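You operate a simulated robot arm through the tools that you are given. There is no shell and no other tool. Be economical: measure what you need, move in short steps, check, and stop when the job is done.

Carry out the task below with a simulated robot arm. There is one attempt and no reset: what you move stays moved.

TASK
Put the post's bush and the blue pin in the upper blue drawer.
Fine: draw the bush off the steel post and the pin out of its socket; shut the drawer. Where these are worked on the way, their far stop is far enough and under half their travel is too little: upper blue drawer.
Where things are to end (x, y in the base frame): brass bush within 60 mm of [850, 60]; blue locating pin within 60 mm of [770, 180].

It is judged by the outcome, as a careful person would: the job done as asked, and still so three seconds after it is handed in. It fails if anything else is knocked over, pushed out of place, dropped, spilled or broken.

THE ROBOT
A 6-joint arm with a two-finger parallel gripper on a trunk, on a base that drives. Base frame: it is fixed to the floor where the robot stands at the start and does not move with it; the origin is under the middle of the robot, x ahead of it, y to its left, z up; the surface under the hand at the start is at about z = 850. Units: mm, rad, N and s.
Its first joint turns from -2.897 to 2.897 rad. Places, roughly: caliper jaw [400, 500, 900]; inside of the upper blue drawer [900, 200, 700]; pin socket [800, 400, 900]; press lever [700, 200, 1100]; press slide [600, 400, 900]; steel post [900, 300, 900]; upper blue drawer [800, 100, 700]; zero button [400, 600, 900]. Payload 3.91 kg.
Tool frame: the origin (TCP) lies between the finger pads and is the grasp point; the fingertips stand 30 mm ahead of it; z points along the fingers, y is the line along which they close. The gripper opens to 110 mm. The fingers are 20 mm wide and 10 mm thick; the gripper's body (48 by 112 mm) begins 55 mm behind the TCP.
Orientation is told as [roll, pitch, yaw] about the base's x, y, z axes, in that order, counted from this pose: with the fingers straight down and closing along the base's y, the tool's x points along the base's -x, its y along +y and its z along -z.

THE INTERFACE
- The arm moves only by the tool jog_arm. Its argument "series" is one flat list of numbers, 6 for each row, row after row: the shift along the tool's x, y, z in mm, then the turn, a rotation vector about the tool's x, y, z in rad. In form: [dx, dy, dz, wx, wy, wz, dx, dy, dz, wx, wy, wz, ...]. A call has 1 to 8 rows; each row is the pose to reach, as a shift and turn from the pose commanded when the call began, along the tool's axes at that moment. "grip" is the opening, from 0 (shut) to 1 (fully open), set as the call begins (left out, the last holds). Each row takes 0.2 s and may step no farther than 50 mm and 0.15 rad from the row before; otherwise, or with a gripper value out of range, the whole call is refused. A pose out of reach is approached as far as the arm can. The call stops where the force on the tool passes 90 N (or 10 N more than at its start, if that is more) or the arm is blocked; 0.2 s more then pass. Each finger travels about 153 mm/s and halts on what it meets, pressing with about 22 N; the grip force reading is that of the motor and also rises with nothing between the fingers. The clock runs only during rows and for 0.2 s after the last one: add rows that repeat a pose to give the fingers time. It gives the time, the measured TCP pose, the force on the tool (base axes), the opening and the grip force at its end, in the units of the frame above (readings bear some noise), with the torque about the TCP (base axes, N m) and any sound that the robot's microphone picked up.
- Cameras (640 x 400 px; columns grow to the right, rows downward): "scene" is now at [212.6, 232.7, 1357.6]; the picture's right is [-0.03, -1.00, 0.00], its down [-0.69, 0.02, -0.73] and it looks along [0.73, -0.02, -0.69] (base axes); focal length 214 px, centre (320, 200). "wrist" rides on the gripper at [72, 17, -103] in the tool frame; the picture's right is [-0.23, 0.97, 0.00], its down [-0.76, -0.18, -0.62] and it looks along [-0.61, -0.14, 0.78] (tool axes); focal length 222 px, centre (320, 200). There is no depth. A picture from a camera that has moved, and an enlarged one, comes with that camera's place and axes in the base frame and with its lens.
- grab_frame(camera): a new picture of that camera. The clock stands still meanwhile.
- roll_base(legs): drives the robot by 1 to 6 legs, each [ahead, turn to the left] in mm and rad, along the robot's own axes; the way and the turn of a leg run together, so that a leg with both is an arc; at most 1500 mm and 3.142 rad a leg. The arm and the cameras ride along, it lands a little off, and it stops where it bumps. It gives what a move gives.
- head_to(pan, tilt): turns the head with the scene camera to pan (to the left, within 2.094 rad either way) and tilt (down, from -0.506 to 1.204), counted from straight ahead of the robot. It gives what a move gives.
- close_up(camera, box): a new picture of the part [left, top, right, bottom] of that camera's present view, enlarged. The clock stands still meanwhile.
- finish_job(): hands the job in; it is judged then, once.

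Go step by step. Nothing tells you exact positions but the pictures and the camera data: compare them with the known pose of the tool, close in by small moves and look again before you grip or let go. The budget is 120 turns and 82 pictures, counting those below and the enlarged ones. Unless the task says otherwise, let go and move clear before handing in, and close with one line.

The tools are called after ">>>" as name(argument=value, ...) on one line, values as JSON. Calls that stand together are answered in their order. jog_arm: Moves the arm, as the interface text tells. Its arguments: {"type":"object","properties":{"series":{"type":"array","items":{"type":"number"}},"grip":{"type":"number"}},"required":["series"]} The other tools are called the same way: roll_base (legs) drives the base; head_to (pan, tilt) turns the head that bears the scene camera; grab_frame (camera) takes a picture; close_up (camera, box) takes an enlarged picture of a part of a camera's view; finish_job () hands the job in.

At the start:

```text
t: 0.0
ee_pos: [611.2, 187.7, 1169.5]
tool_rot: [0.001, -0.002, 0.0]
ft_force: [-0.6, 0.0, -0.4]
moment: [0.01, 0.0, 0.03]
width: 109.9
finger_force: 0.1
robot x, y, heading: [-1.1, 1.7, 0.002]
head pan, tilt: [-0.031, 0.757]
```

scene: 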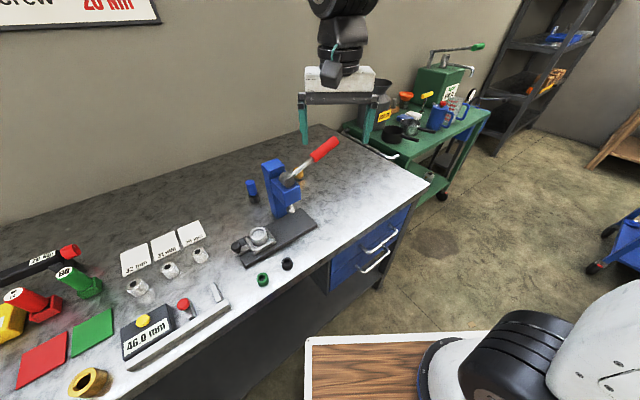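
wrist: 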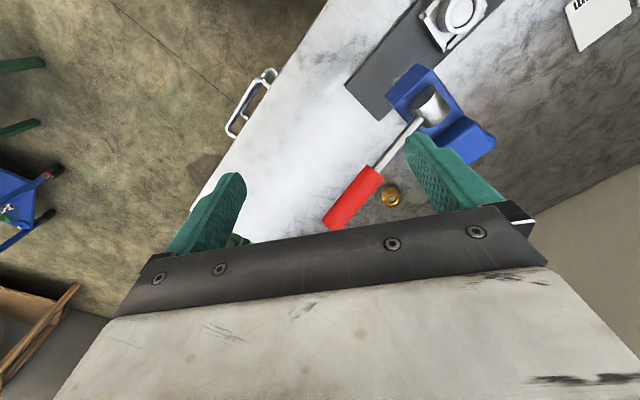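

I see a bench with a blue press in the middle, a blue pin behind it, and blue drawers under the right end. I'll look closer at these areas first.

>>> close_up(camera="scene", box=[220, 130, 380, 230])

>>> close_up(camera="scene", box=[220, 200, 440, 337])

>>> close_up(camera="wrist", box=[200, 0, 520, 200])

```text
4.00 times, centred on (300, 180) of scene
camera zoom: at [212.6, 232.7, 1357.6], right [-0.03, -1.0, 0.0], down [-0.69, 0.02, -0.73], along [0.73, -0.02, -0.69], focal length 858 px, centre (400, 280)
```

zoom: 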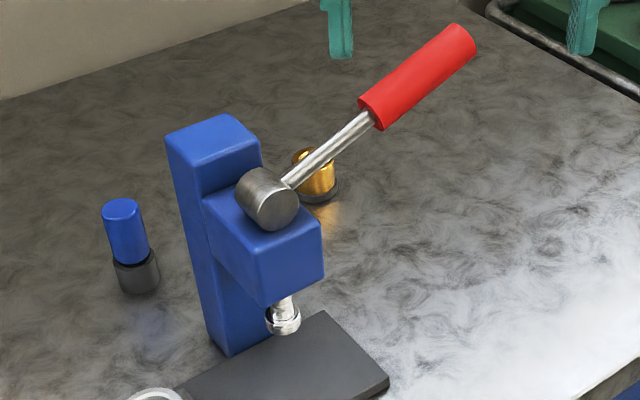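

```text
2.91 times, centred on (330, 268) of scene
camera zoom: at [212.6, 232.7, 1357.6], right [-0.03, -1.0, 0.0], down [-0.69, 0.02, -0.73], along [0.73, -0.02, -0.69], focal length 624 px, centre (291, 1)
```

zoom: 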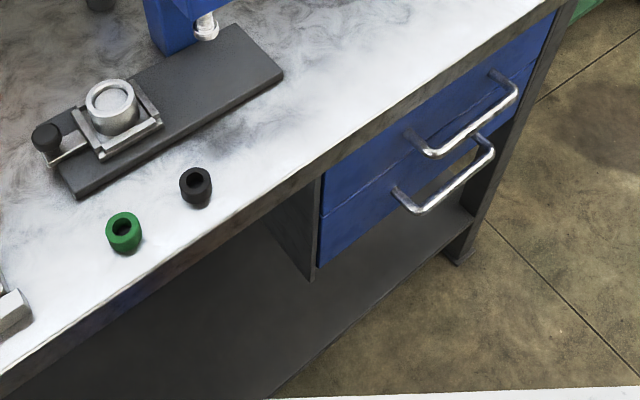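

```text
2.00 times, centred on (360, 100) of wrist
camera zoom: at [539.6, 205.7, 1271.3], right [0.23, 0.97, 0.0], down [0.76, -0.18, 0.62], along [0.61, -0.14, -0.78], focal length 444 px, centre (240, 400)
```

zoom: 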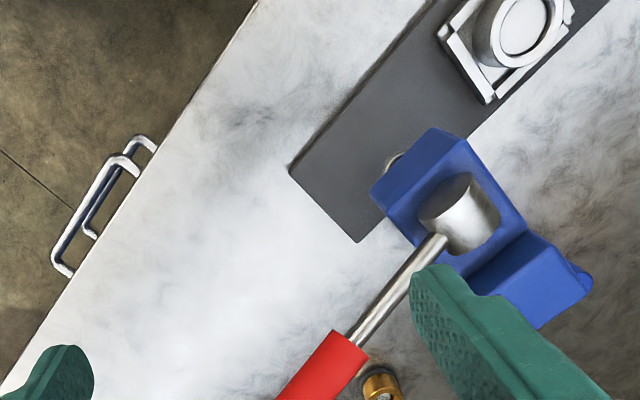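

The bench front runs at an angle of about -54°, so the drawers face (-0.81, -0.58). The bush is near (873, 293) and the pin near (755, 442). I'll look around for driving space before moving.

>>> head_to(pan=-0.9, tilt=0.85)

>>> grab_frame(camera="scene")

>>> head_to(pan=-1.9, tilt=0.85)

>>> grab_frame(camera="scene")

```text
t: 1.2
ee_pos: [610.3, 189.7, 1167.5]
tool_rot: [0.001, 0.002, -0.001]
ft_force: [-0.1, -0.1, 0.0]
moment: [-0.01, 0.01, 0.01]
width: 110.2
finger_force: 0.0
robot x, y, heading: [-1.3, 1.7, 0.002]
head pan, tilt: [-0.901, 0.85]
```

```text
76 pictures are left
camera scene: at [178.7, 174.1, 1350.2], right [-0.78, -0.62, 0.0], down [-0.47, 0.59, -0.66], along [0.41, -0.52, -0.75], focal length 214 px, centre (320, 200)
```

scene: 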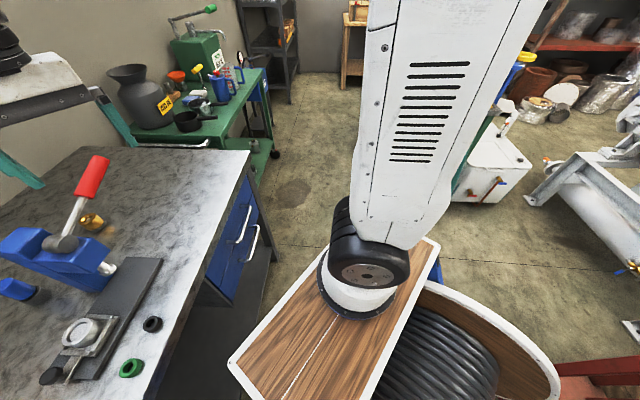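

```text
t: 2.5
ee_pos: [612.5, 189.1, 1168.0]
tool_rot: [0.001, -0.001, 0.001]
ft_force: [0.5, -0.3, -0.2]
moment: [0.01, 0.0, 0.02]
width: 110.0
finger_force: 0.0
robot x, y, heading: [2.2, 1.8, -0.006]
head pan, tilt: [-1.901, 0.85]
```

```text
75 pictures are left
camera scene: at [104.9, 161.3, 1350.2], right [-0.95, 0.32, 0.0], down [0.24, 0.71, -0.66], along [-0.21, -0.62, -0.75], focal length 214 px, centre (320, 200)
```

scene: 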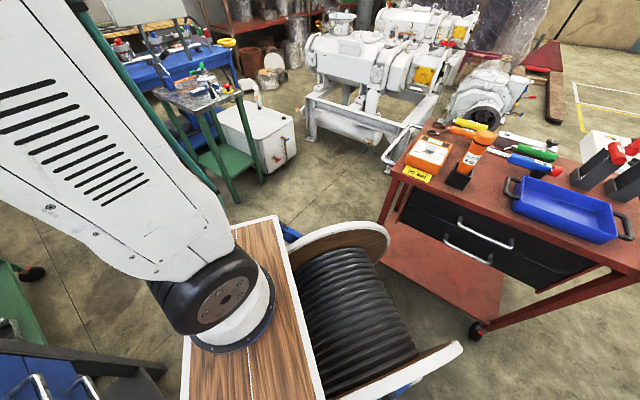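

The deck and reel belong to the robot, and there is free floor to the right of the bench. I'll drive so the robot squarely faces the blue drawers from further back, so that I can pull by driving backward.

>>> roll_base(legs=[[0, -1.472], [497, 0], [0, 2.096]])

>>> head_to(pan=0.0, tilt=0.65)

>>> grab_frame(camera="scene")

```text
t: 10.6
ee_pos: [475.9, -965.8, 1168.2]
tool_rot: [-0.002, -0.001, -1.131]
ft_force: [-0.8, -0.4, -0.4]
moment: [0.0, 0.01, -0.02]
width: 110.1
finger_force: 0.0
robot x, y, heading: [43.9, -493.7, -1.142]
head pan, tilt: [-1.901, 0.85]
stopped in leg 3: the robot was blocked; the commanded pose is now the measured one
```

```text
t: 12.5
ee_pos: [475.8, -966.2, 1168.6]
tool_rot: [0.0, -0.001, -1.13]
ft_force: [0.6, -0.1, 0.0]
moment: [0.01, 0.02, -0.01]
width: 110.3
finger_force: 0.0
robot x, y, heading: [50.1, -495.1, -1.144]
head pan, tilt: [0.0, 0.649]
```

```text
74 pictures are left
camera scene: at [350.1, -591.9, 1366.8], right [-0.91, -0.42, 0.0], down [-0.25, 0.55, -0.8], along [0.33, -0.72, -0.6], focal length 214 px, centre (320, 200)
```

scene: 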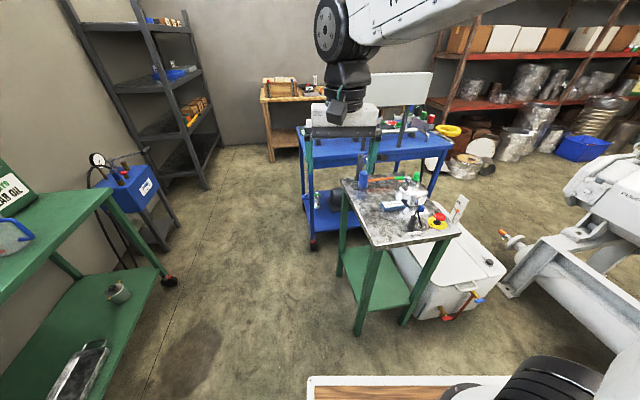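

Blocked partway through the turn. I'll look behind to see what was touched.

>>> head_to(pan=2.09, tilt=0.9)

>>> grab_frame(camera="scene")

>>> head_to(pan=-2.09, tilt=0.9)

>>> grab_frame(camera="scene")

```text
t: 14.5
ee_pos: [475.7, -965.5, 1168.4]
tool_rot: [0.001, -0.003, -1.132]
ft_force: [0.5, 0.6, -0.1]
moment: [0.03, -0.01, -0.02]
width: 109.9
finger_force: 0.2
robot x, y, heading: [48.4, -495.5, -1.143]
head pan, tilt: [2.089, 0.901]
```

```text
73 pictures are left
camera scene: at [358.1, -451.7, 1346.3], right [0.81, -0.58, 0.0], down [-0.46, -0.64, -0.62], along [0.36, 0.5, -0.78], focal length 214 px, centre (320, 200)
```

scene: 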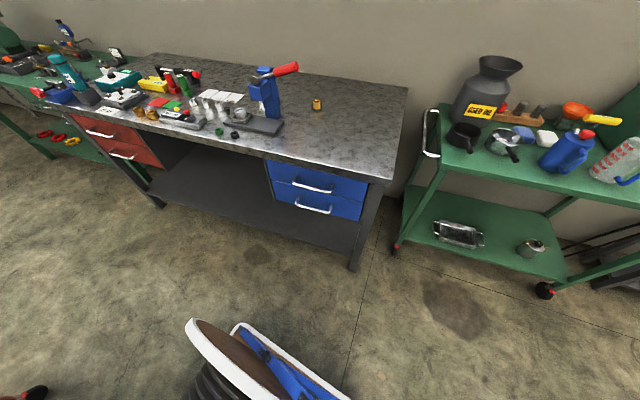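

```text
t: 17.9
ee_pos: [476.3, -964.9, 1169.0]
tool_rot: [-0.001, -0.001, -1.131]
ft_force: [0.0, -0.5, 0.5]
moment: [0.01, -0.01, -0.01]
width: 110.0
finger_force: 0.1
robot x, y, heading: [45.0, -495.5, -1.141]
head pan, tilt: [-2.089, 0.901]
```

```text
72 pictures are left
camera scene: at [238.8, -506.3, 1346.3], right [0.09, 1.0, 0.0], down [0.78, -0.07, -0.62], along [-0.62, 0.06, -0.78], focal length 214 px, centre (320, 200)
```

scene: 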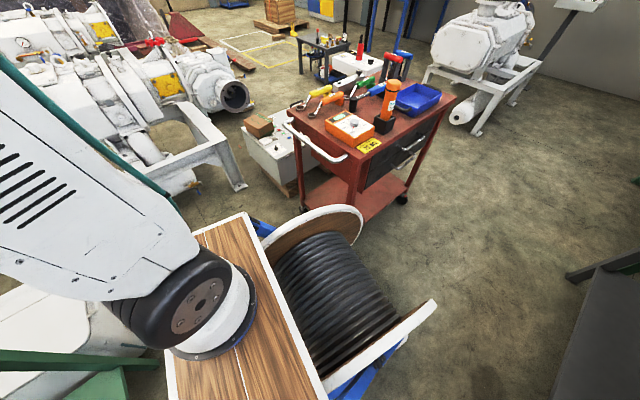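

The reel's rim is at the red cart's corner. I'll pull forward away from it, then finish the turn toward the bench.

>>> roll_base(legs=[[130, 0], [0, 1.767]])

>>> head_to(pan=0.0, tilt=0.7)

>>> grab_frame(camera="scene")

```text
t: 23.4
ee_pos: [479.8, -96.3, 1167.1]
tool_rot: [0.0, -0.002, 0.639]
ft_force: [0.2, -0.4, 0.0]
moment: [-0.02, -0.03, 0.02]
width: 110.1
finger_force: 0.0
robot x, y, heading: [99.6, -614.8, 0.632]
head pan, tilt: [-2.089, 0.901]
```

```text
t: 25.4
ee_pos: [479.3, -97.5, 1167.6]
tool_rot: [0.001, 0.0, 0.639]
ft_force: [0.6, -0.2, 0.6]
moment: [0.02, -0.04, 0.02]
width: 110.0
finger_force: 0.1
robot x, y, heading: [103.7, -613.5, 0.629]
head pan, tilt: [0.0, 0.7]
```

```text
71 pictures are left
camera scene: at [136.3, -294.8, 1362.4], right [0.59, -0.81, 0.0], down [-0.52, -0.38, -0.76], along [0.62, 0.45, -0.64], focal length 214 px, centre (320, 200)
```

scene: 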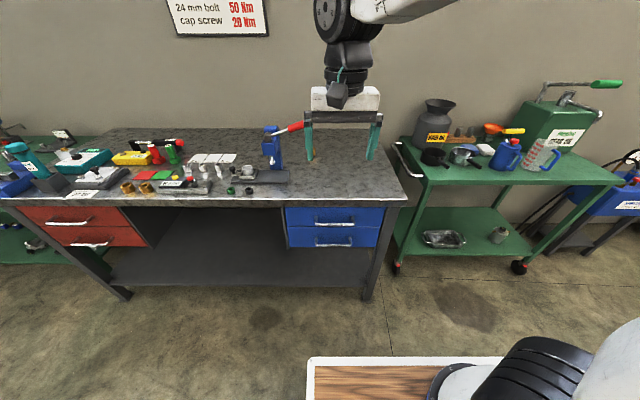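

Now facing the bench squarely. I'll enlarge the drawers.

>>> close_up(camera="scene", box=[270, 190, 398, 270])

>>> close_up(camera="scene", box=[215, 110, 343, 190])

```text
5.00 times, centred on (334, 230) of scene
camera zoom: at [136.3, -294.8, 1362.4], right [0.59, -0.81, 0.0], down [-0.52, -0.38, -0.76], along [0.62, 0.45, -0.64], focal length 1072 px, centre (250, 50)
```

zoom: 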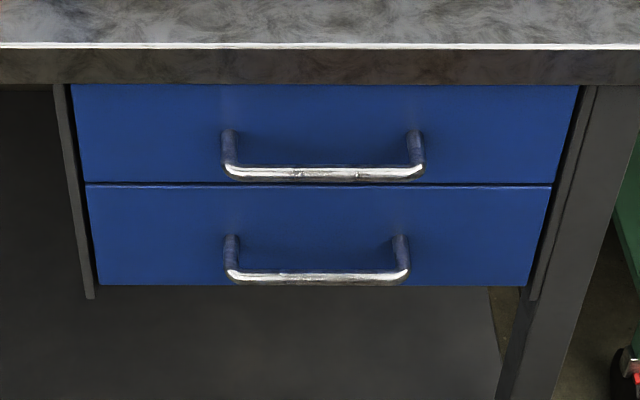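

```text
5.00 times, centred on (279, 150) of scene
camera zoom: at [136.3, -294.8, 1362.4], right [0.59, -0.81, 0.0], down [-0.52, -0.38, -0.76], along [0.62, 0.45, -0.64], focal length 1072 px, centre (525, 450)
```

zoom: 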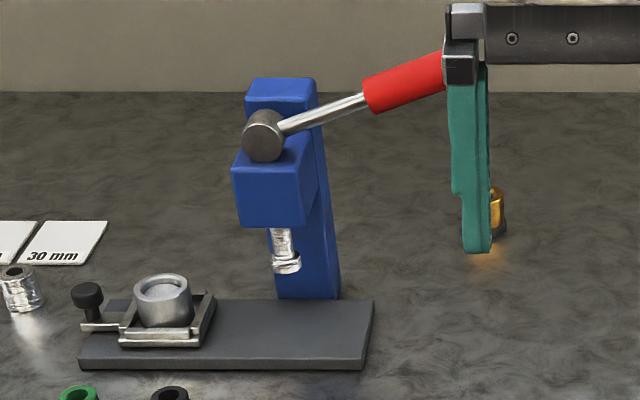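

The handle bar of the upper drawer is at about n=513 (along the heading), t=377 (to the right) and z=755, standing 42 mm off the face. I'll first yaw the tool 90° so the fingers close across the bar, then tilt it forward.

>>> jog_arm(series=[0, 0, 0, 0, 0, 0.15, 0, 0, 0, 0, 0, 0.3, 0, 0, 0, 0, 0, 0.45, 0, 0, 0, 0, 0, 0.6, 0, 0, 0, 0, 0, 0.75, 0, 0, 0, 0, 0, 0.9, 0, 0, 0, 0, 0, 1.05, 0, 0, 0, 0, 0, 1.2], grip=0.35)

>>> jog_arm(series=[0, 0, 0, 0, 0, 0.14, 0, 0, 0, 0, 0, 0.28, 0, 0, 0, 0, 0, 0.37])

>>> jog_arm(series=[0, 0, 0, -0.15, 0, 0, 0, 0, 0, -0.3, 0, 0, 0, 0, 0, -0.45, 0, 0, 0, 0, 0, -0.6, 0, 0, 0, 0, 0, -0.75, 0, 0, 0, 0, 0, -0.9, 0, 0, 0, 0, 0, -1.05, 0, 0])

>>> grab_frame(camera="scene")

```text
t: 27.2
ee_pos: [478.9, -96.2, 1168.1]
tool_rot: [0.002, 0.001, -0.564]
ft_force: [0.3, 0.2, 0.0]
moment: [-0.01, 0.0, -0.01]
width: 38.4
finger_force: 0.1
robot x, y, heading: [98.7, -612.7, 0.622]
head pan, tilt: [0.0, 0.7]
```

```text
t: 28.0
ee_pos: [479.1, -96.5, 1167.6]
tool_rot: [0.002, 0.0, -0.932]
ft_force: [-0.1, 1.2, -0.2]
moment: [0.02, -0.02, 0.03]
width: 38.4
finger_force: 0.0
robot x, y, heading: [99.4, -610.3, 0.632]
head pan, tilt: [0.0, 0.7]
```

```text
t: 29.6
ee_pos: [504.1, -115.6, 1216.1]
tool_rot: [1.027, -0.007, -0.913]
ft_force: [-0.2, 0.2, -0.6]
moment: [0.02, -0.01, 0.0]
width: 38.6
finger_force: 0.0
out of reach, approached as far as the arm can: row 6, 7
robot x, y, heading: [95.3, -609.8, 0.628]
head pan, tilt: [0.0, 0.7]
```

```text
68 pictures are left
camera scene: at [136.3, -294.4, 1362.4], right [0.59, -0.81, 0.0], down [-0.52, -0.38, -0.76], along [0.62, 0.45, -0.64], focal length 214 px, centre (320, 200)
```

scene: 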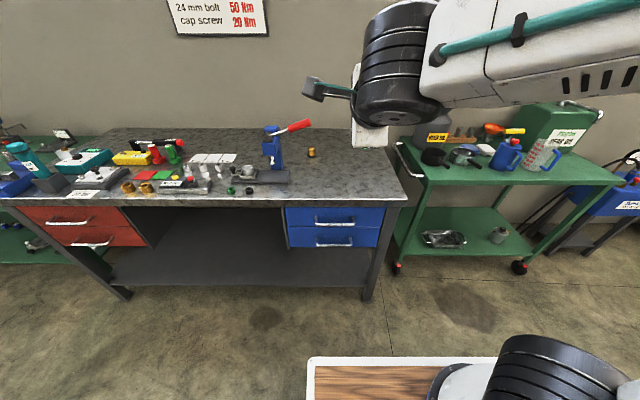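

The tool is tilted about 59° forward, close to the inner limit of reach. I'll bring it down in front of the handle.

>>> jog_arm(series=[1, -36, 33, 0, 0, 0, 2, -72, 66, 0, 0, 0, 3, -108, 99, 0, 0, 0, 4, -144, 132, 0, 0, 0, 5, -180, 165, 0, 0, 0, 6, -216, 198, 0, 0, 0])

>>> grab_frame(camera="scene")

>>> grab_frame(camera="wrist")

```text
t: 31.0
ee_pos: [580.5, -149.8, 1170.6]
tool_rot: [1.02, -0.002, -0.919]
ft_force: [0.7, -0.7, -0.5]
moment: [0.03, -0.04, -0.01]
width: 38.6
finger_force: 0.1
out of reach, approached as far as the arm can: row 1, 2, 3, 4, 5, 6
robot x, y, heading: [100.2, -610.9, 0.628]
head pan, tilt: [0.0, 0.7]
```

```text
67 pictures are left
camera scene: at [136.4, -294.6, 1362.4], right [0.59, -0.81, 0.0], down [-0.52, -0.38, -0.76], along [0.62, 0.45, -0.64], focal length 214 px, centre (320, 200)
```

scene: 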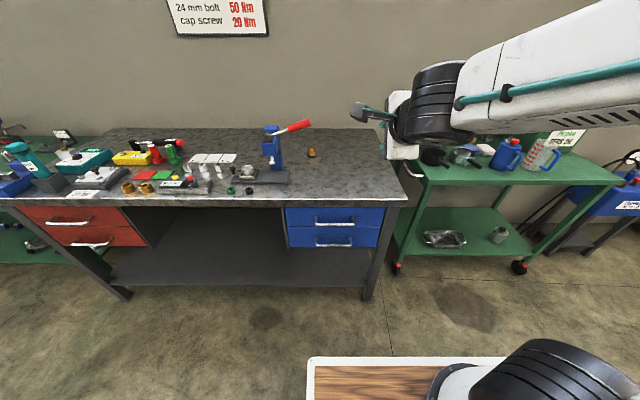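

```text
66 pictures are left
camera wrist: at [475.0, -140.5, 1238.7], right [0.54, 0.13, 0.83], down [-0.03, -0.98, 0.18], along [0.84, -0.12, -0.53], focal length 222 px, centre (320, 200)
```

wrist: 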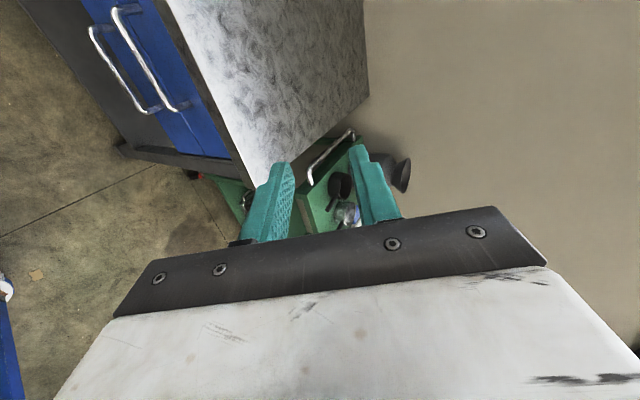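

That tilt is not reachable so close in. I'll back the robot up about 220 mm so that the handle is at mid-reach.

>>> roll_base(legs=[[-220, 0]])

>>> jog_arm(series=[0, 0, 0, 0, 0, 0])

```text
t: 32.7
ee_pos: [403.0, -278.6, 1170.2]
tool_rot: [1.02, -0.001, -0.918]
ft_force: [0.2, -1.7, -0.3]
moment: [0.01, -0.02, 0.0]
width: 38.7
finger_force: 0.1
robot x, y, heading: [-77.5, -739.7, 0.629]
head pan, tilt: [0.0, 0.7]
```

```text
t: 33.1
ee_pos: [403.9, -278.1, 1171.2]
tool_rot: [1.022, -0.001, -0.919]
ft_force: [-0.1, 0.1, -0.6]
moment: [0.02, 0.01, -0.02]
width: 38.7
finger_force: 0.0
robot x, y, heading: [-77.6, -740.7, 0.628]
head pan, tilt: [0.0, 0.7]
```

>>> jog_arm(series=[14, 21, 34, 0, 0, 0, 28, 42, 68, 0, 0, 0, 42, 63, 102, 0, 0, 0, 57, 84, 136, 0, 0, 0, 71, 105, 171, 0, 0, 0, 85, 125, 205, 0, 0, 0])

```text
t: 34.5
ee_pos: [542.3, -65.2, 1170.5]
tool_rot: [1.023, -0.001, -0.918]
ft_force: [-0.2, -0.5, 1.7]
moment: [-0.01, 0.06, 0.01]
width: 38.7
finger_force: 0.1
out of reach, approached as far as the arm can: row 1, 2, 3, 4
robot x, y, heading: [-78.1, -741.9, 0.625]
head pan, tilt: [0.0, 0.7]
```

>>> jog_arm(series=[0, -37, 23, 0, 0, 0, 0, -75, 46, 0, 0, 0, 0, -112, 68, 0, 0, 0, 0, -149, 91, 0, 0, 0, 0, -187, 114, 0, 0, 0, 0, -224, 137, 0, 0, 0, 0, -261, 160, 0, 0, 0, 0, -299, 182, 0, 0, 0])

>>> grab_frame(camera="scene")

>>> grab_frame(camera="wrist")

```text
t: 36.3
ee_pos: [627.2, 8.1, 975.7]
tool_rot: [0.861, -0.015, -0.891]
ft_force: [0.8, 0.1, -0.2]
moment: [0.02, -0.03, -0.01]
width: 38.2
finger_force: 0.0
out of reach, approached as far as the arm can: row 1, 2, 3, 4, 5, 6, 7, 8
robot x, y, heading: [-73.6, -740.6, 0.628]
head pan, tilt: [0.0, 0.7]
```

```text
65 pictures are left
camera scene: at [-41.2, -423.5, 1362.4], right [0.59, -0.81, 0.0], down [-0.52, -0.38, -0.76], along [0.62, 0.45, -0.64], focal length 214 px, centre (320, 200)
```

scene: 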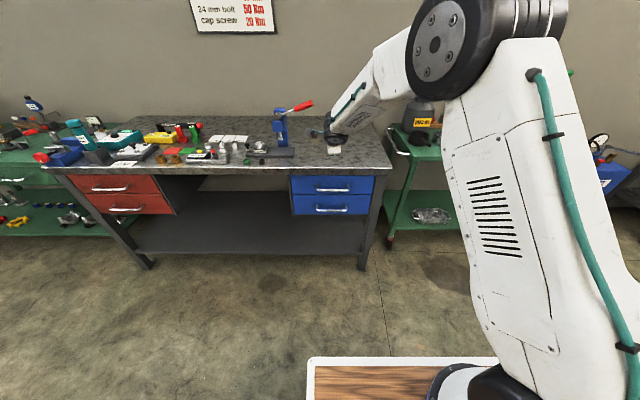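

```text
64 pictures are left
camera wrist: at [529.2, 22.8, 1055.1], right [0.63, 0.23, 0.74], down [0.02, -0.96, 0.28], along [0.78, -0.16, -0.61], focal length 222 px, centre (320, 200)
```

wrist: 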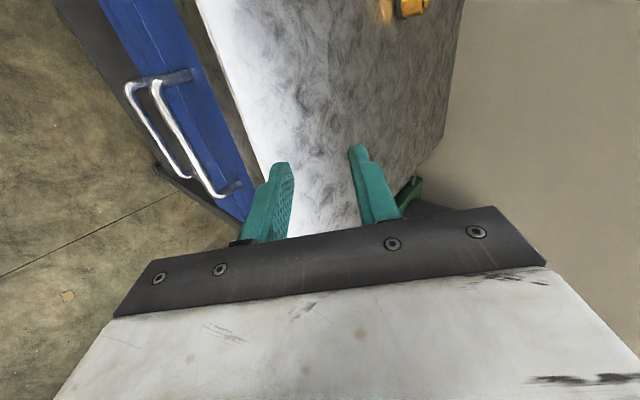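

Tilt is limited at this height and distance. I'll back off another 130 mm and use a shallower tilt (about 0.55), which still clears the bench edge.

>>> roll_base(legs=[[-130, 0]])

>>> jog_arm(series=[0, 0, 0, 0.1, -0.013, 0.011, 0, 0, 0, 0.2, -0.026, 0.022, 0, 0, 0, 0.31, -0.038, 0.033])

```text
t: 37.6
ee_pos: [520.5, -68.4, 977.2]
tool_rot: [0.862, -0.016, -0.888]
ft_force: [-0.2, 0.8, 0.7]
moment: [0.0, -0.03, -0.02]
width: 38.9
finger_force: 0.0
robot x, y, heading: [-183.8, -820.7, 0.634]
head pan, tilt: [0.0, 0.7]
```

```text
t: 38.4
ee_pos: [519.1, -69.3, 975.7]
tool_rot: [0.554, -0.024, -0.938]
ft_force: [0.2, -0.2, 0.5]
moment: [0.03, -0.02, 0.01]
width: 38.6
finger_force: 0.0
robot x, y, heading: [-184.3, -818.7, 0.632]
head pan, tilt: [0.0, 0.7]
```

>>> jog_arm(series=[-4, -1, 44, 0, 0, 0, -8, -1, 88, 0, 0, 0, -12, -2, 132, 0, 0, 0, -16, -3, 168, 0, 0, 0], grip=0.28)

>>> grab_frame(camera="scene")

>>> grab_frame(camera="wrist")

```text
t: 39.4
ee_pos: [601.1, -33.0, 834.0]
tool_rot: [0.554, -0.022, -0.943]
ft_force: [-0.5, -0.2, 1.5]
moment: [0.0, 0.04, 0.01]
width: 30.8
finger_force: 0.1
robot x, y, heading: [-183.0, -815.5, 0.631]
head pan, tilt: [0.0, 0.7]
```

```text
63 pictures are left
camera scene: at [-148.0, -501.4, 1362.5], right [0.59, -0.81, 0.0], down [-0.52, -0.38, -0.77], along [0.62, 0.45, -0.64], focal length 214 px, centre (320, 200)
```

scene: 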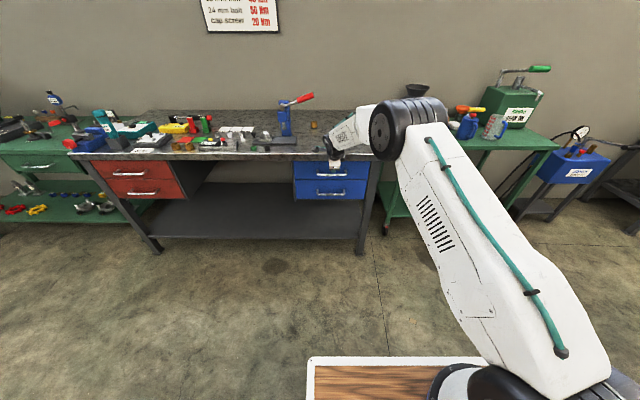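

```text
62 pictures are left
camera wrist: at [525.5, 3.0, 928.5], right [0.8, 0.31, 0.52], down [0.06, -0.89, 0.45], along [0.6, -0.33, -0.73], focal length 222 px, centre (320, 200)
```

wrist: 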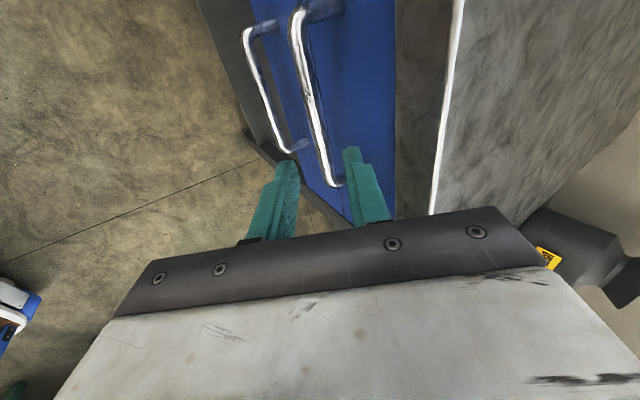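

The bar sits at n≈515, z≈753, and the tool axis points at it. I'll close in partway and check.

>>> jog_arm(series=[3, 0, 30, 0, 0, 0, 5, 0, 56, 0, 0, 0])

>>> close_up(camera="wrist", box=[220, 80, 420, 240])

```text
t: 40.0
ee_pos: [621.1, -13.5, 786.3]
tool_rot: [0.555, -0.024, -0.94]
ft_force: [-0.8, 0.3, 0.9]
moment: [-0.03, 0.0, -0.04]
width: 30.9
finger_force: 0.1
robot x, y, heading: [-182.7, -819.0, 0.626]
head pan, tilt: [0.0, 0.7]
```

```text
2.50 times, centred on (320, 160) of wrist
camera zoom: at [546.7, 23.2, 880.6], right [0.8, 0.31, 0.52], down [0.06, -0.89, 0.45], along [0.6, -0.33, -0.73], focal length 555 px, centre (320, 300)
```

zoom: 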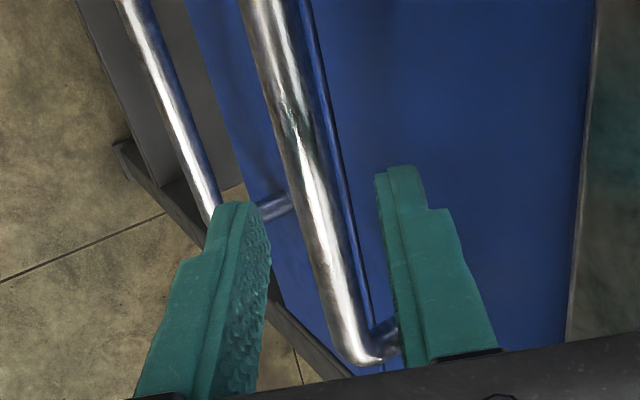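

The bar lies between the fingers. I'll advance and close.

>>> jog_arm(series=[0, 0, 14, 0, 0, 0, 0, 0, 27, 0, 0, 0])

>>> jog_arm(series=[0, 0, 0, 0, 0, 0, 0, 0, 0, 0, 0, 0, 0, 0, 0, 0, 0, 0], grip=0)

>>> close_up(camera="wrist", box=[220, 80, 420, 240])

```text
t: 40.6
ee_pos: [634.9, -5.7, 760.9]
tool_rot: [0.554, -0.023, -0.942]
ft_force: [0.2, 0.2, -0.2]
moment: [0.0, 0.01, 0.01]
width: 30.6
finger_force: 0.2
robot x, y, heading: [-181.0, -815.5, 0.631]
head pan, tilt: [0.0, 0.7]
```

```text
t: 41.4
ee_pos: [634.4, -6.5, 760.2]
tool_rot: [0.549, -0.023, -0.94]
ft_force: [-18.5, -15.1, -5.8]
moment: [0.02, 0.56, -0.93]
width: 13.8
finger_force: 45.0
robot x, y, heading: [-176.4, -818.7, 0.631]
head pan, tilt: [0.0, 0.7]
```

```text
2.50 times, centred on (320, 160) of wrist
camera zoom: at [558.0, 30.9, 855.7], right [0.8, 0.32, 0.51], down [0.06, -0.89, 0.46], along [0.6, -0.33, -0.73], focal length 555 px, centre (320, 300)
```

zoom: 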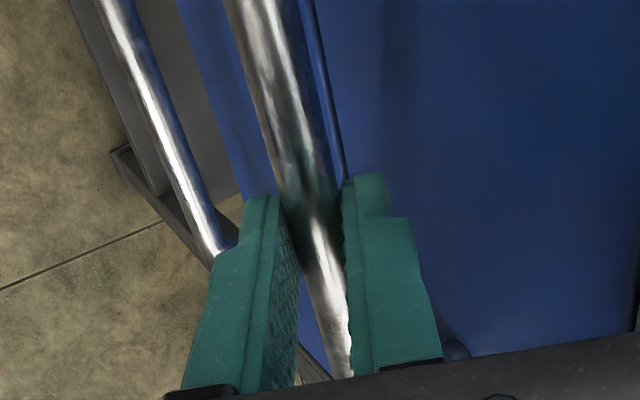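

Gripped. I'll pull by driving back slowly.

>>> roll_base(legs=[[-150, 0]])

>>> grab_frame(camera="scene")

```text
t: 42.8
ee_pos: [512.7, -92.8, 760.6]
tool_rot: [0.552, -0.025, -0.941]
ft_force: [-7.5, 8.8, -19.9]
moment: [0.58, 0.62, -0.57]
width: 13.9
finger_force: 44.7
robot x, y, heading: [-305.1, -906.0, 0.636]
head pan, tilt: [0.0, 0.7]
```

```text
59 pictures are left
camera scene: at [-269.0, -589.1, 1362.2], right [0.59, -0.81, 0.0], down [-0.52, -0.38, -0.76], along [0.62, 0.45, -0.64], focal length 214 px, centre (320, 200)
```

scene: 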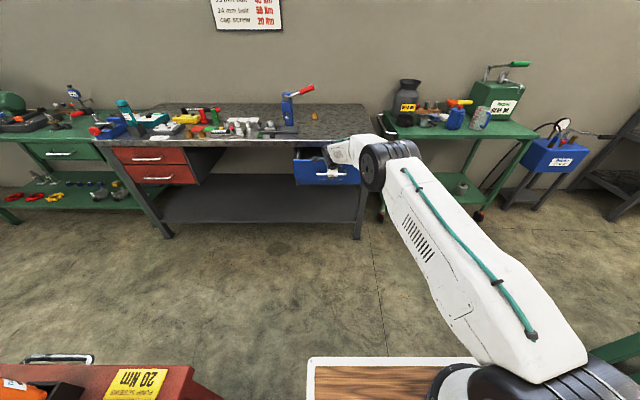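

The drawer is about 147 mm out. I'll pull the rest with the arm so that force limits apply.

>>> jog_arm(series=[0, -17, -10.5, 0, 0, 0, 0, -34, -21, 0, 0, 0, 0, -51, -31.5, 0, 0, 0, 0, -68, -42, 0, 0, 0, 0, -85, -52.5, 0, 0, 0, 0, -102, -63, 0, 0, 0])

```text
t: 44.2
ee_pos: [414.4, -164.2, 761.0]
tool_rot: [0.551, -0.023, -0.94]
ft_force: [-6.8, 10.5, -11.7]
moment: [-0.24, 0.14, -1.14]
width: 13.5
finger_force: 45.3
robot x, y, heading: [-303.9, -905.8, 0.634]
head pan, tilt: [0.0, 0.7]
```

>>> jog_arm(series=[0, -17, -10.5, 0, 0, 0, 0, -34, -21, 0, 0, 0])

>>> grab_frame(camera="scene")

>>> grab_frame(camera="wrist")

```text
t: 44.8
ee_pos: [381.8, -186.1, 760.6]
tool_rot: [0.549, -0.023, -0.939]
ft_force: [-8.1, 14.3, -16.3]
moment: [0.01, 0.31, -1.02]
width: 13.8
finger_force: 45.1
robot x, y, heading: [-306.4, -907.8, 0.63]
head pan, tilt: [0.0, 0.7]
```

```text
58 pictures are left
camera scene: at [-269.4, -589.0, 1362.2], right [0.59, -0.81, 0.0], down [-0.52, -0.38, -0.76], along [0.62, 0.45, -0.64], focal length 214 px, centre (320, 200)
```

scene: 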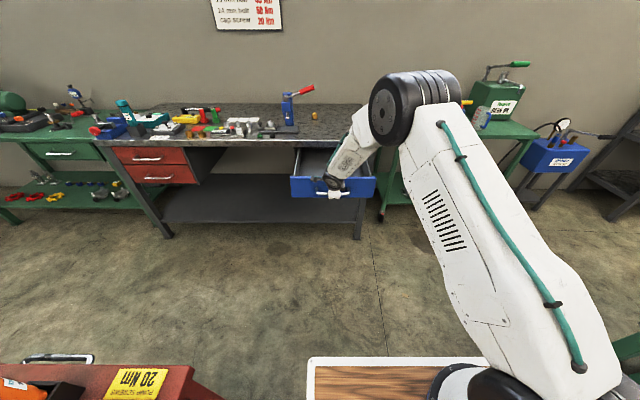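

```text
57 pictures are left
camera wrist: at [306.5, -150.7, 856.0], right [0.8, 0.32, 0.52], down [0.06, -0.89, 0.45], along [0.6, -0.33, -0.73], focal length 222 px, centre (320, 200)
```

wrist: 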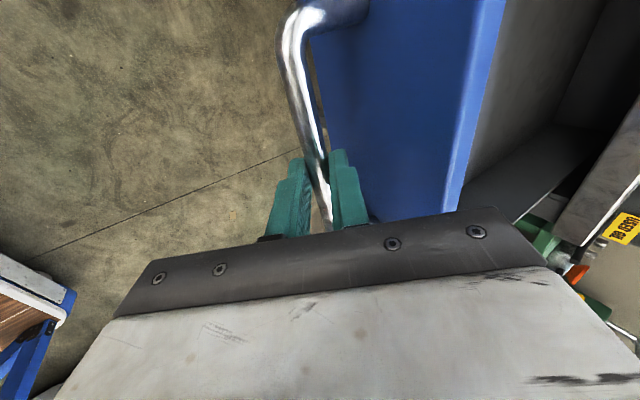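

The drawer is about 308 mm open, which is plenty. I'll release the handle and back out.

>>> jog_arm(series=[0, 0, 0, 0, 0, 0, 0, 0, 0, 0, 0, 0, 0, 0, -45, 0, 0, 0, 0, 0, -90, 0, 0, 0, 0, 0, -135, 0, 0, 0, 0, 0, -180, 0, 0, 0, 0, 0, -225, 0, 0, 0], grip=0.28)

>>> grab_frame(camera="scene")

```text
t: 46.4
ee_pos: [285.3, -255.6, 952.0]
tool_rot: [0.552, -0.023, -0.939]
ft_force: [0.1, -0.3, -0.2]
moment: [0.02, 0.05, 0.02]
width: 30.9
finger_force: 0.0
robot x, y, heading: [-304.0, -909.1, 0.628]
head pan, tilt: [0.0, 0.7]
```

```text
56 pictures are left
camera scene: at [-269.2, -589.6, 1362.3], right [0.59, -0.81, 0.0], down [-0.52, -0.38, -0.76], along [0.62, 0.45, -0.64], focal length 214 px, centre (320, 200)
```

scene: 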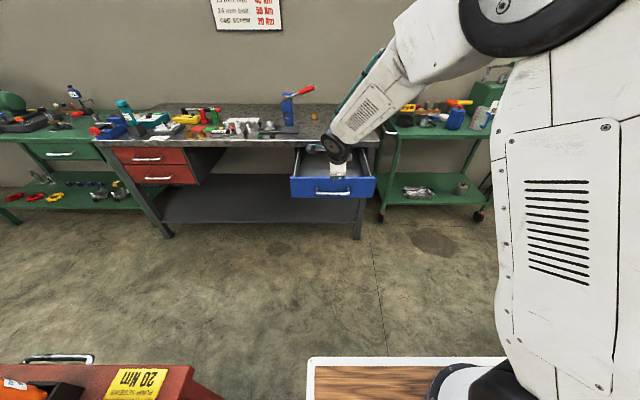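

The drawer is open and clear of the hand. I'll point the tool down and raise it, then drive forward and slightly right so the arm passes clear of the press lever.

>>> jog_arm(series=[0, 20, -34, 0.138, 0, 0, 0, 40, -68, 0.276, 0, 0, 0, 50, -85, 0.414, 0, 0, 0, 60, -102, 0.552, 0, 0])

>>> roll_base(legs=[[0, -0.147], [635, 0], [0, 0.147]])

>>> head_to(pan=0.0, tilt=0.6)

>>> grab_frame(camera="scene")

>>> grab_frame(camera="wrist")

```text
t: 47.4
ee_pos: [280.6, -253.9, 1071.5]
tool_rot: [0.0, -0.023, -0.939]
ft_force: [-1.0, 0.0, -0.2]
moment: [-0.01, 0.0, -0.01]
width: 30.7
finger_force: 0.1
robot x, y, heading: [-306.5, -908.6, 0.629]
head pan, tilt: [0.0, 0.7]
```

```text
t: 52.2
ee_pos: [846.0, 39.1, 1072.1]
tool_rot: [0.003, -0.022, -0.942]
ft_force: [-0.2, -0.5, 1.0]
moment: [-0.01, -0.01, -0.01]
width: 30.8
finger_force: 0.0
robot x, y, heading: [259.2, -613.2, 0.631]
head pan, tilt: [0.0, 0.7]
```

```text
t: 52.9
ee_pos: [844.5, 39.1, 1071.1]
tool_rot: [0.001, -0.021, -0.942]
ft_force: [-1.3, 0.3, -0.5]
moment: [0.01, -0.01, 0.03]
width: 30.7
finger_force: 0.0
robot x, y, heading: [259.6, -607.2, 0.628]
head pan, tilt: [0.0, 0.6]
```

```text
55 pictures are left
camera scene: at [296.6, -293.3, 1371.0], right [0.59, -0.81, 0.0], down [-0.46, -0.33, -0.82], along [0.67, 0.48, -0.57], focal length 214 px, centre (320, 200)
```

scene: 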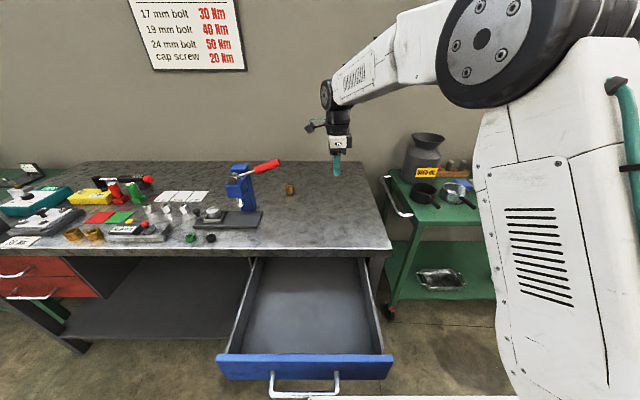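

```text
54 pictures are left
camera wrist: at [815.7, 110.0, 1173.1], right [0.92, 0.39, 0.01], down [0.29, -0.71, 0.64], along [0.25, -0.59, -0.77], focal length 222 px, centre (320, 200)
```

wrist: 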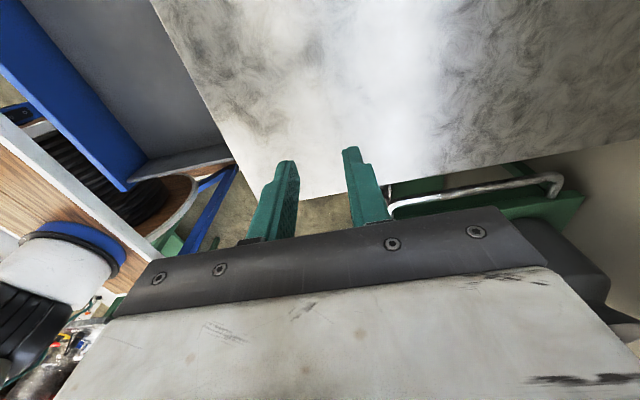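

Good view. I'll enlarge the bush and the pin areas from here.

>>> close_up(camera="scene", box=[210, 140, 338, 220])

>>> close_up(camera="scene", box=[270, 170, 318, 200])

```text
5.00 times, centred on (274, 180) of scene
camera zoom: at [296.6, -293.3, 1371.0], right [0.59, -0.81, 0.0], down [-0.46, -0.33, -0.82], along [0.67, 0.48, -0.57], focal length 1072 px, centre (550, 300)
```

zoom: 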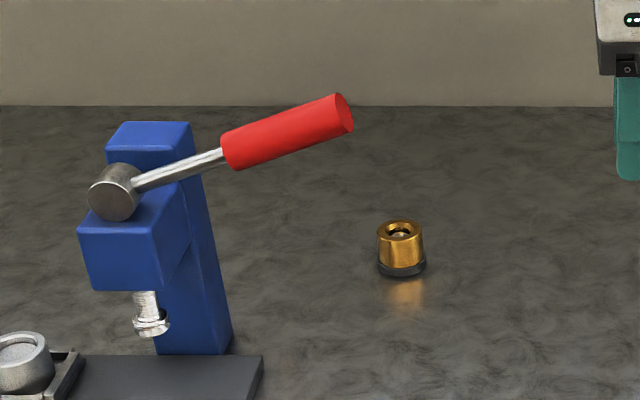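

```text
13.33 times, centred on (294, 185) of scene
camera zoom: at [296.6, -293.3, 1371.0], right [0.59, -0.81, 0.0], down [-0.46, -0.33, -0.82], along [0.67, 0.48, -0.57], focal length 2860 px, centre (667, 400)
```

zoom: 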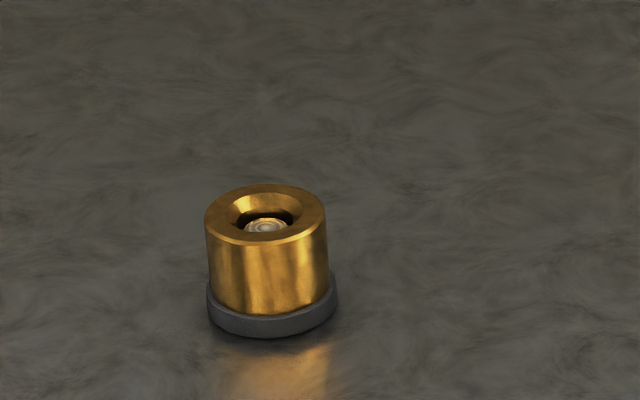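

The bush sits at about (873, 291): z 859–885, 40 mm across, on a flange. I'll move above it with the fingers opened to 60 mm.

>>> jog_arm(series=[31, 28.5, 0, 0, 0.004, 0, 62, 57, 0, 0, 0.008, 0, 93, 85.5, 0, 0, 0.012, 0, 124, 114, 0, 0, 0.016, 0, 155, 142.5, 0, 0, 0.02, 0, 186, 171, 0, 0, 0.023, 0, 186, 171, 45, 0, 0.023, 0, 186, 171, 90, 0, 0.023, 0], grip=0.58)

>>> grab_frame(camera="wrist")

>>> close_up(camera="scene", box=[226, 130, 354, 210])

```text
t: 54.6
ee_pos: [858.0, 255.8, 972.9]
tool_rot: [0.005, 0.002, -0.941]
ft_force: [0.2, -0.1, 1.4]
moment: [-0.03, -0.03, -0.01]
width: 63.7
finger_force: 0.1
out of reach, approached as far as the arm can: row 5, 6, 7, 8
robot x, y, heading: [256.9, -609.7, 0.63]
head pan, tilt: [0.0, 0.6]
```

```text
51 pictures are left
camera wrist: at [829.1, 324.4, 1075.6], right [0.92, 0.39, 0.0], down [0.3, -0.72, 0.62], along [0.24, -0.57, -0.78], focal length 222 px, centre (320, 200)
```

wrist: 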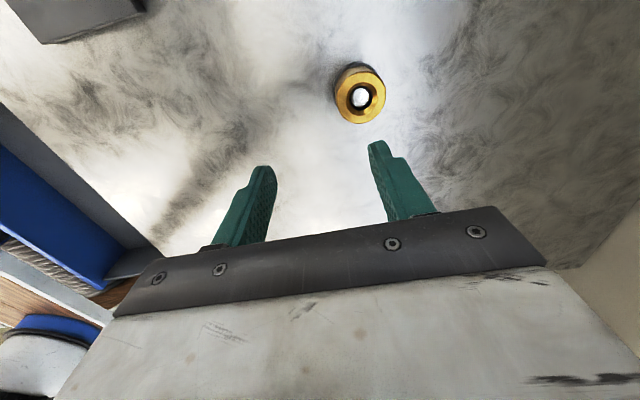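

```text
5.00 times, centred on (290, 170) of scene
camera zoom: at [296.4, -293.5, 1371.1], right [0.59, -0.81, 0.0], down [-0.46, -0.33, -0.83], along [0.67, 0.48, -0.56], focal length 1072 px, centre (470, 350)
```

zoom: 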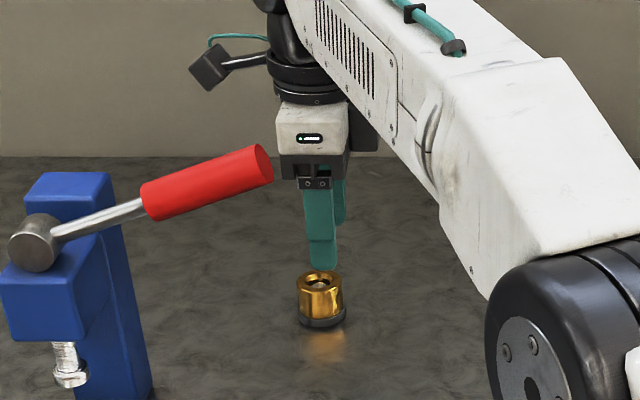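

The reach ends about 40 mm short. I'll swing the hand right and back, turn the robot left 0.4 and move a bit closer, clear of the open drawer.

>>> jog_arm(series=[-41, 0, -20, 0, 0, 0, -82, -10, -40, 0, 0, 0, -123, -25, -60, 0, 0, 0, -164, -45, -80, 0, 0, 0, -205, -65, -100, 0, 0, 0, -246, -85, -110, 0, 0, 0, -288, -110, -115, 0, 0, 0, -330, -135, -120, 0, 0, 0], grip=0.58)

>>> jog_arm(series=[-42, -20, 0, 0, 0, 0, -84, -40, 0, 0, 0, 0, -126, -60, 0, 0, 0, 0, -168, -80, 0, 0, 0, 0])

>>> roll_base(legs=[[0, 0.4], [50, 0]])

>>> grab_frame(camera="scene")

```text
t: 56.5
ee_pos: [942.0, -90.6, 1089.0]
tool_rot: [-0.001, -0.001, -0.941]
ft_force: [-0.1, 1.2, -0.7]
moment: [-0.01, -0.01, 0.0]
width: 64.0
finger_force: 0.1
out of reach, approached as far as the arm can: row 1
robot x, y, heading: [257.5, -610.7, 0.632]
head pan, tilt: [0.0, 0.6]
```

```text
t: 57.5
ee_pos: [975.9, -275.6, 1090.5]
tool_rot: [0.002, 0.0, -0.943]
ft_force: [-0.6, 0.4, -0.8]
moment: [-0.06, -0.02, -0.02]
width: 63.6
finger_force: 0.2
robot x, y, heading: [256.3, -612.0, 0.627]
head pan, tilt: [0.0, 0.6]
```

```text
t: 59.6
ee_pos: [815.7, 20.8, 1089.9]
tool_rot: [0.001, 0.0, -0.545]
ft_force: [-0.6, -0.5, 1.1]
moment: [-0.02, 0.01, -0.01]
width: 63.6
finger_force: 0.1
robot x, y, heading: [283.0, -571.7, 1.026]
head pan, tilt: [0.0, 0.6]
```

```text
49 pictures are left
camera scene: at [196.5, -259.7, 1371.1], right [0.86, -0.52, 0.0], down [-0.29, -0.48, -0.82], along [0.43, 0.71, -0.57], focal length 214 px, centre (320, 200)
```

scene: 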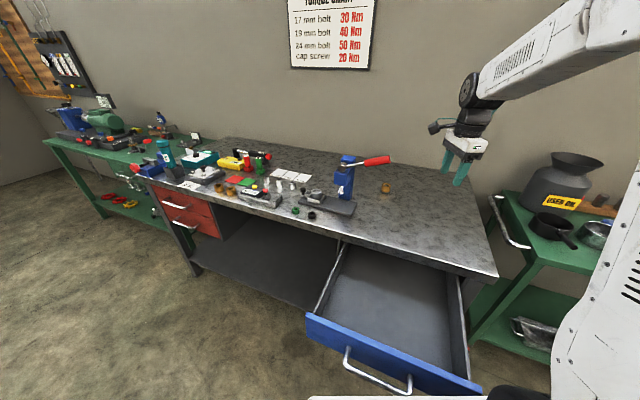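

>>> jog_arm(series=[15, 43, 0, 0, 0, 0, 30, 87, 0, 0, 0, 0, 45, 130, 0, 0, 0, 0, 60, 174, 0, 0, 0, 0, 75, 217, 0, 0, 0, 0, 90.4, 260.5, 0, 0, 0, 0, 90.4, 260.5, 50, 0, 0, 0, 90.4, 260.5, 90, 0, 0, 0])

>>> grab_frame(camera="wrist")

>>> close_up(camera="scene", box=[322, 130, 450, 210])

```text
t: 61.4
ee_pos: [875.2, 290.9, 1000.8]
tool_rot: [0.001, 0.002, -0.544]
ft_force: [-0.4, 0.0, 0.7]
moment: [0.02, 0.0, 0.02]
width: 63.8
finger_force: 0.0
robot x, y, heading: [285.8, -568.5, 1.025]
head pan, tilt: [0.0, 0.6]
```

```text
48 pictures are left
camera wrist: at [821.7, 342.8, 1104.3], right [0.7, 0.72, 0.0], down [0.56, -0.55, 0.62], along [0.45, -0.43, -0.78], focal length 222 px, centre (320, 200)
```

wrist: 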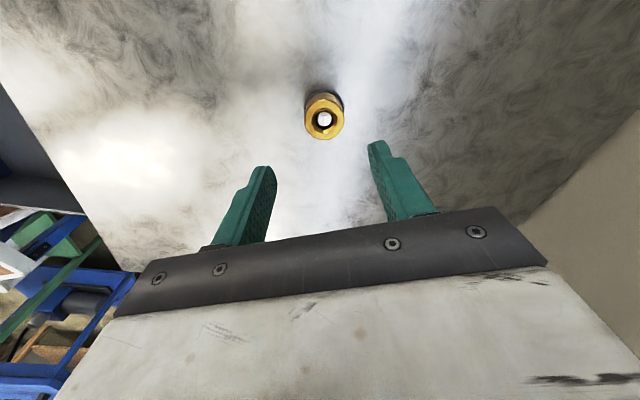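

```text
5.00 times, centred on (386, 170) of scene
camera zoom: at [196.3, -259.9, 1371.1], right [0.86, -0.52, 0.0], down [-0.29, -0.48, -0.83], along [0.43, 0.71, -0.56], focal length 1072 px, centre (-10, 350)
```

zoom: 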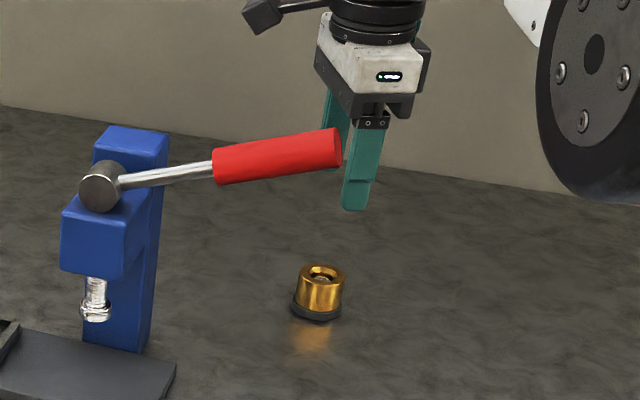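

The wrist view puts the bush about 5 mm along tool +y from the hand axis. I'll correct that and descend to z≈893.

>>> jog_arm(series=[0.5, 5, 40, 0, 0, 0, 0.5, 5, 80, 0, 0, 0, 0.5, 5, 107, 0, 0, 0])

>>> close_up(camera="wrist", box=[200, 60, 440, 240])

>>> close_up(camera="scene", box=[346, 155, 426, 205])

```text
t: 62.2
ee_pos: [875.2, 295.6, 893.0]
tool_rot: [0.002, -0.001, -0.544]
ft_force: [0.3, 0.1, 0.6]
moment: [0.02, 0.03, 0.01]
width: 63.9
finger_force: 0.0
robot x, y, heading: [284.9, -568.8, 1.026]
head pan, tilt: [0.0, 0.6]
```

```text
2.22 times, centred on (320, 150) of wrist
camera zoom: at [822.4, 347.8, 996.6], right [0.7, 0.72, 0.0], down [0.56, -0.55, 0.62], along [0.45, -0.43, -0.78], focal length 494 px, centre (320, 311)
```

zoom: 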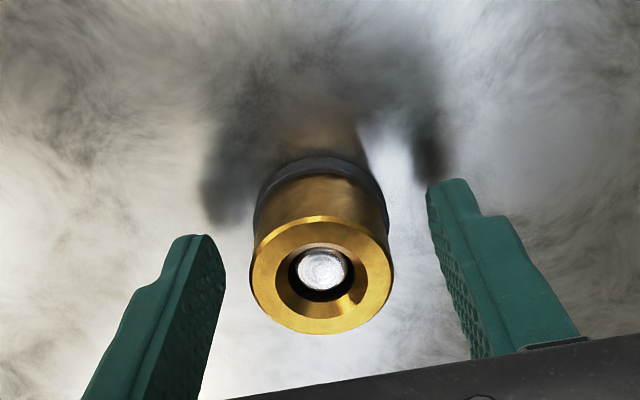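

```text
8.00 times, centred on (386, 180) of scene
camera zoom: at [196.3, -260.0, 1371.1], right [0.86, -0.52, 0.0], down [-0.29, -0.48, -0.83], along [0.43, 0.71, -0.56], focal length 1716 px, centre (-208, 360)
```

zoom: 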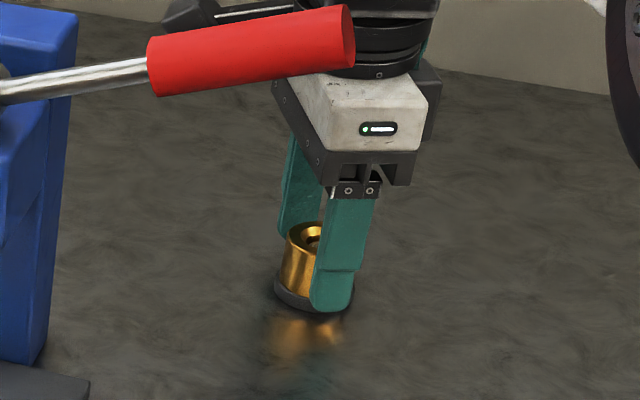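

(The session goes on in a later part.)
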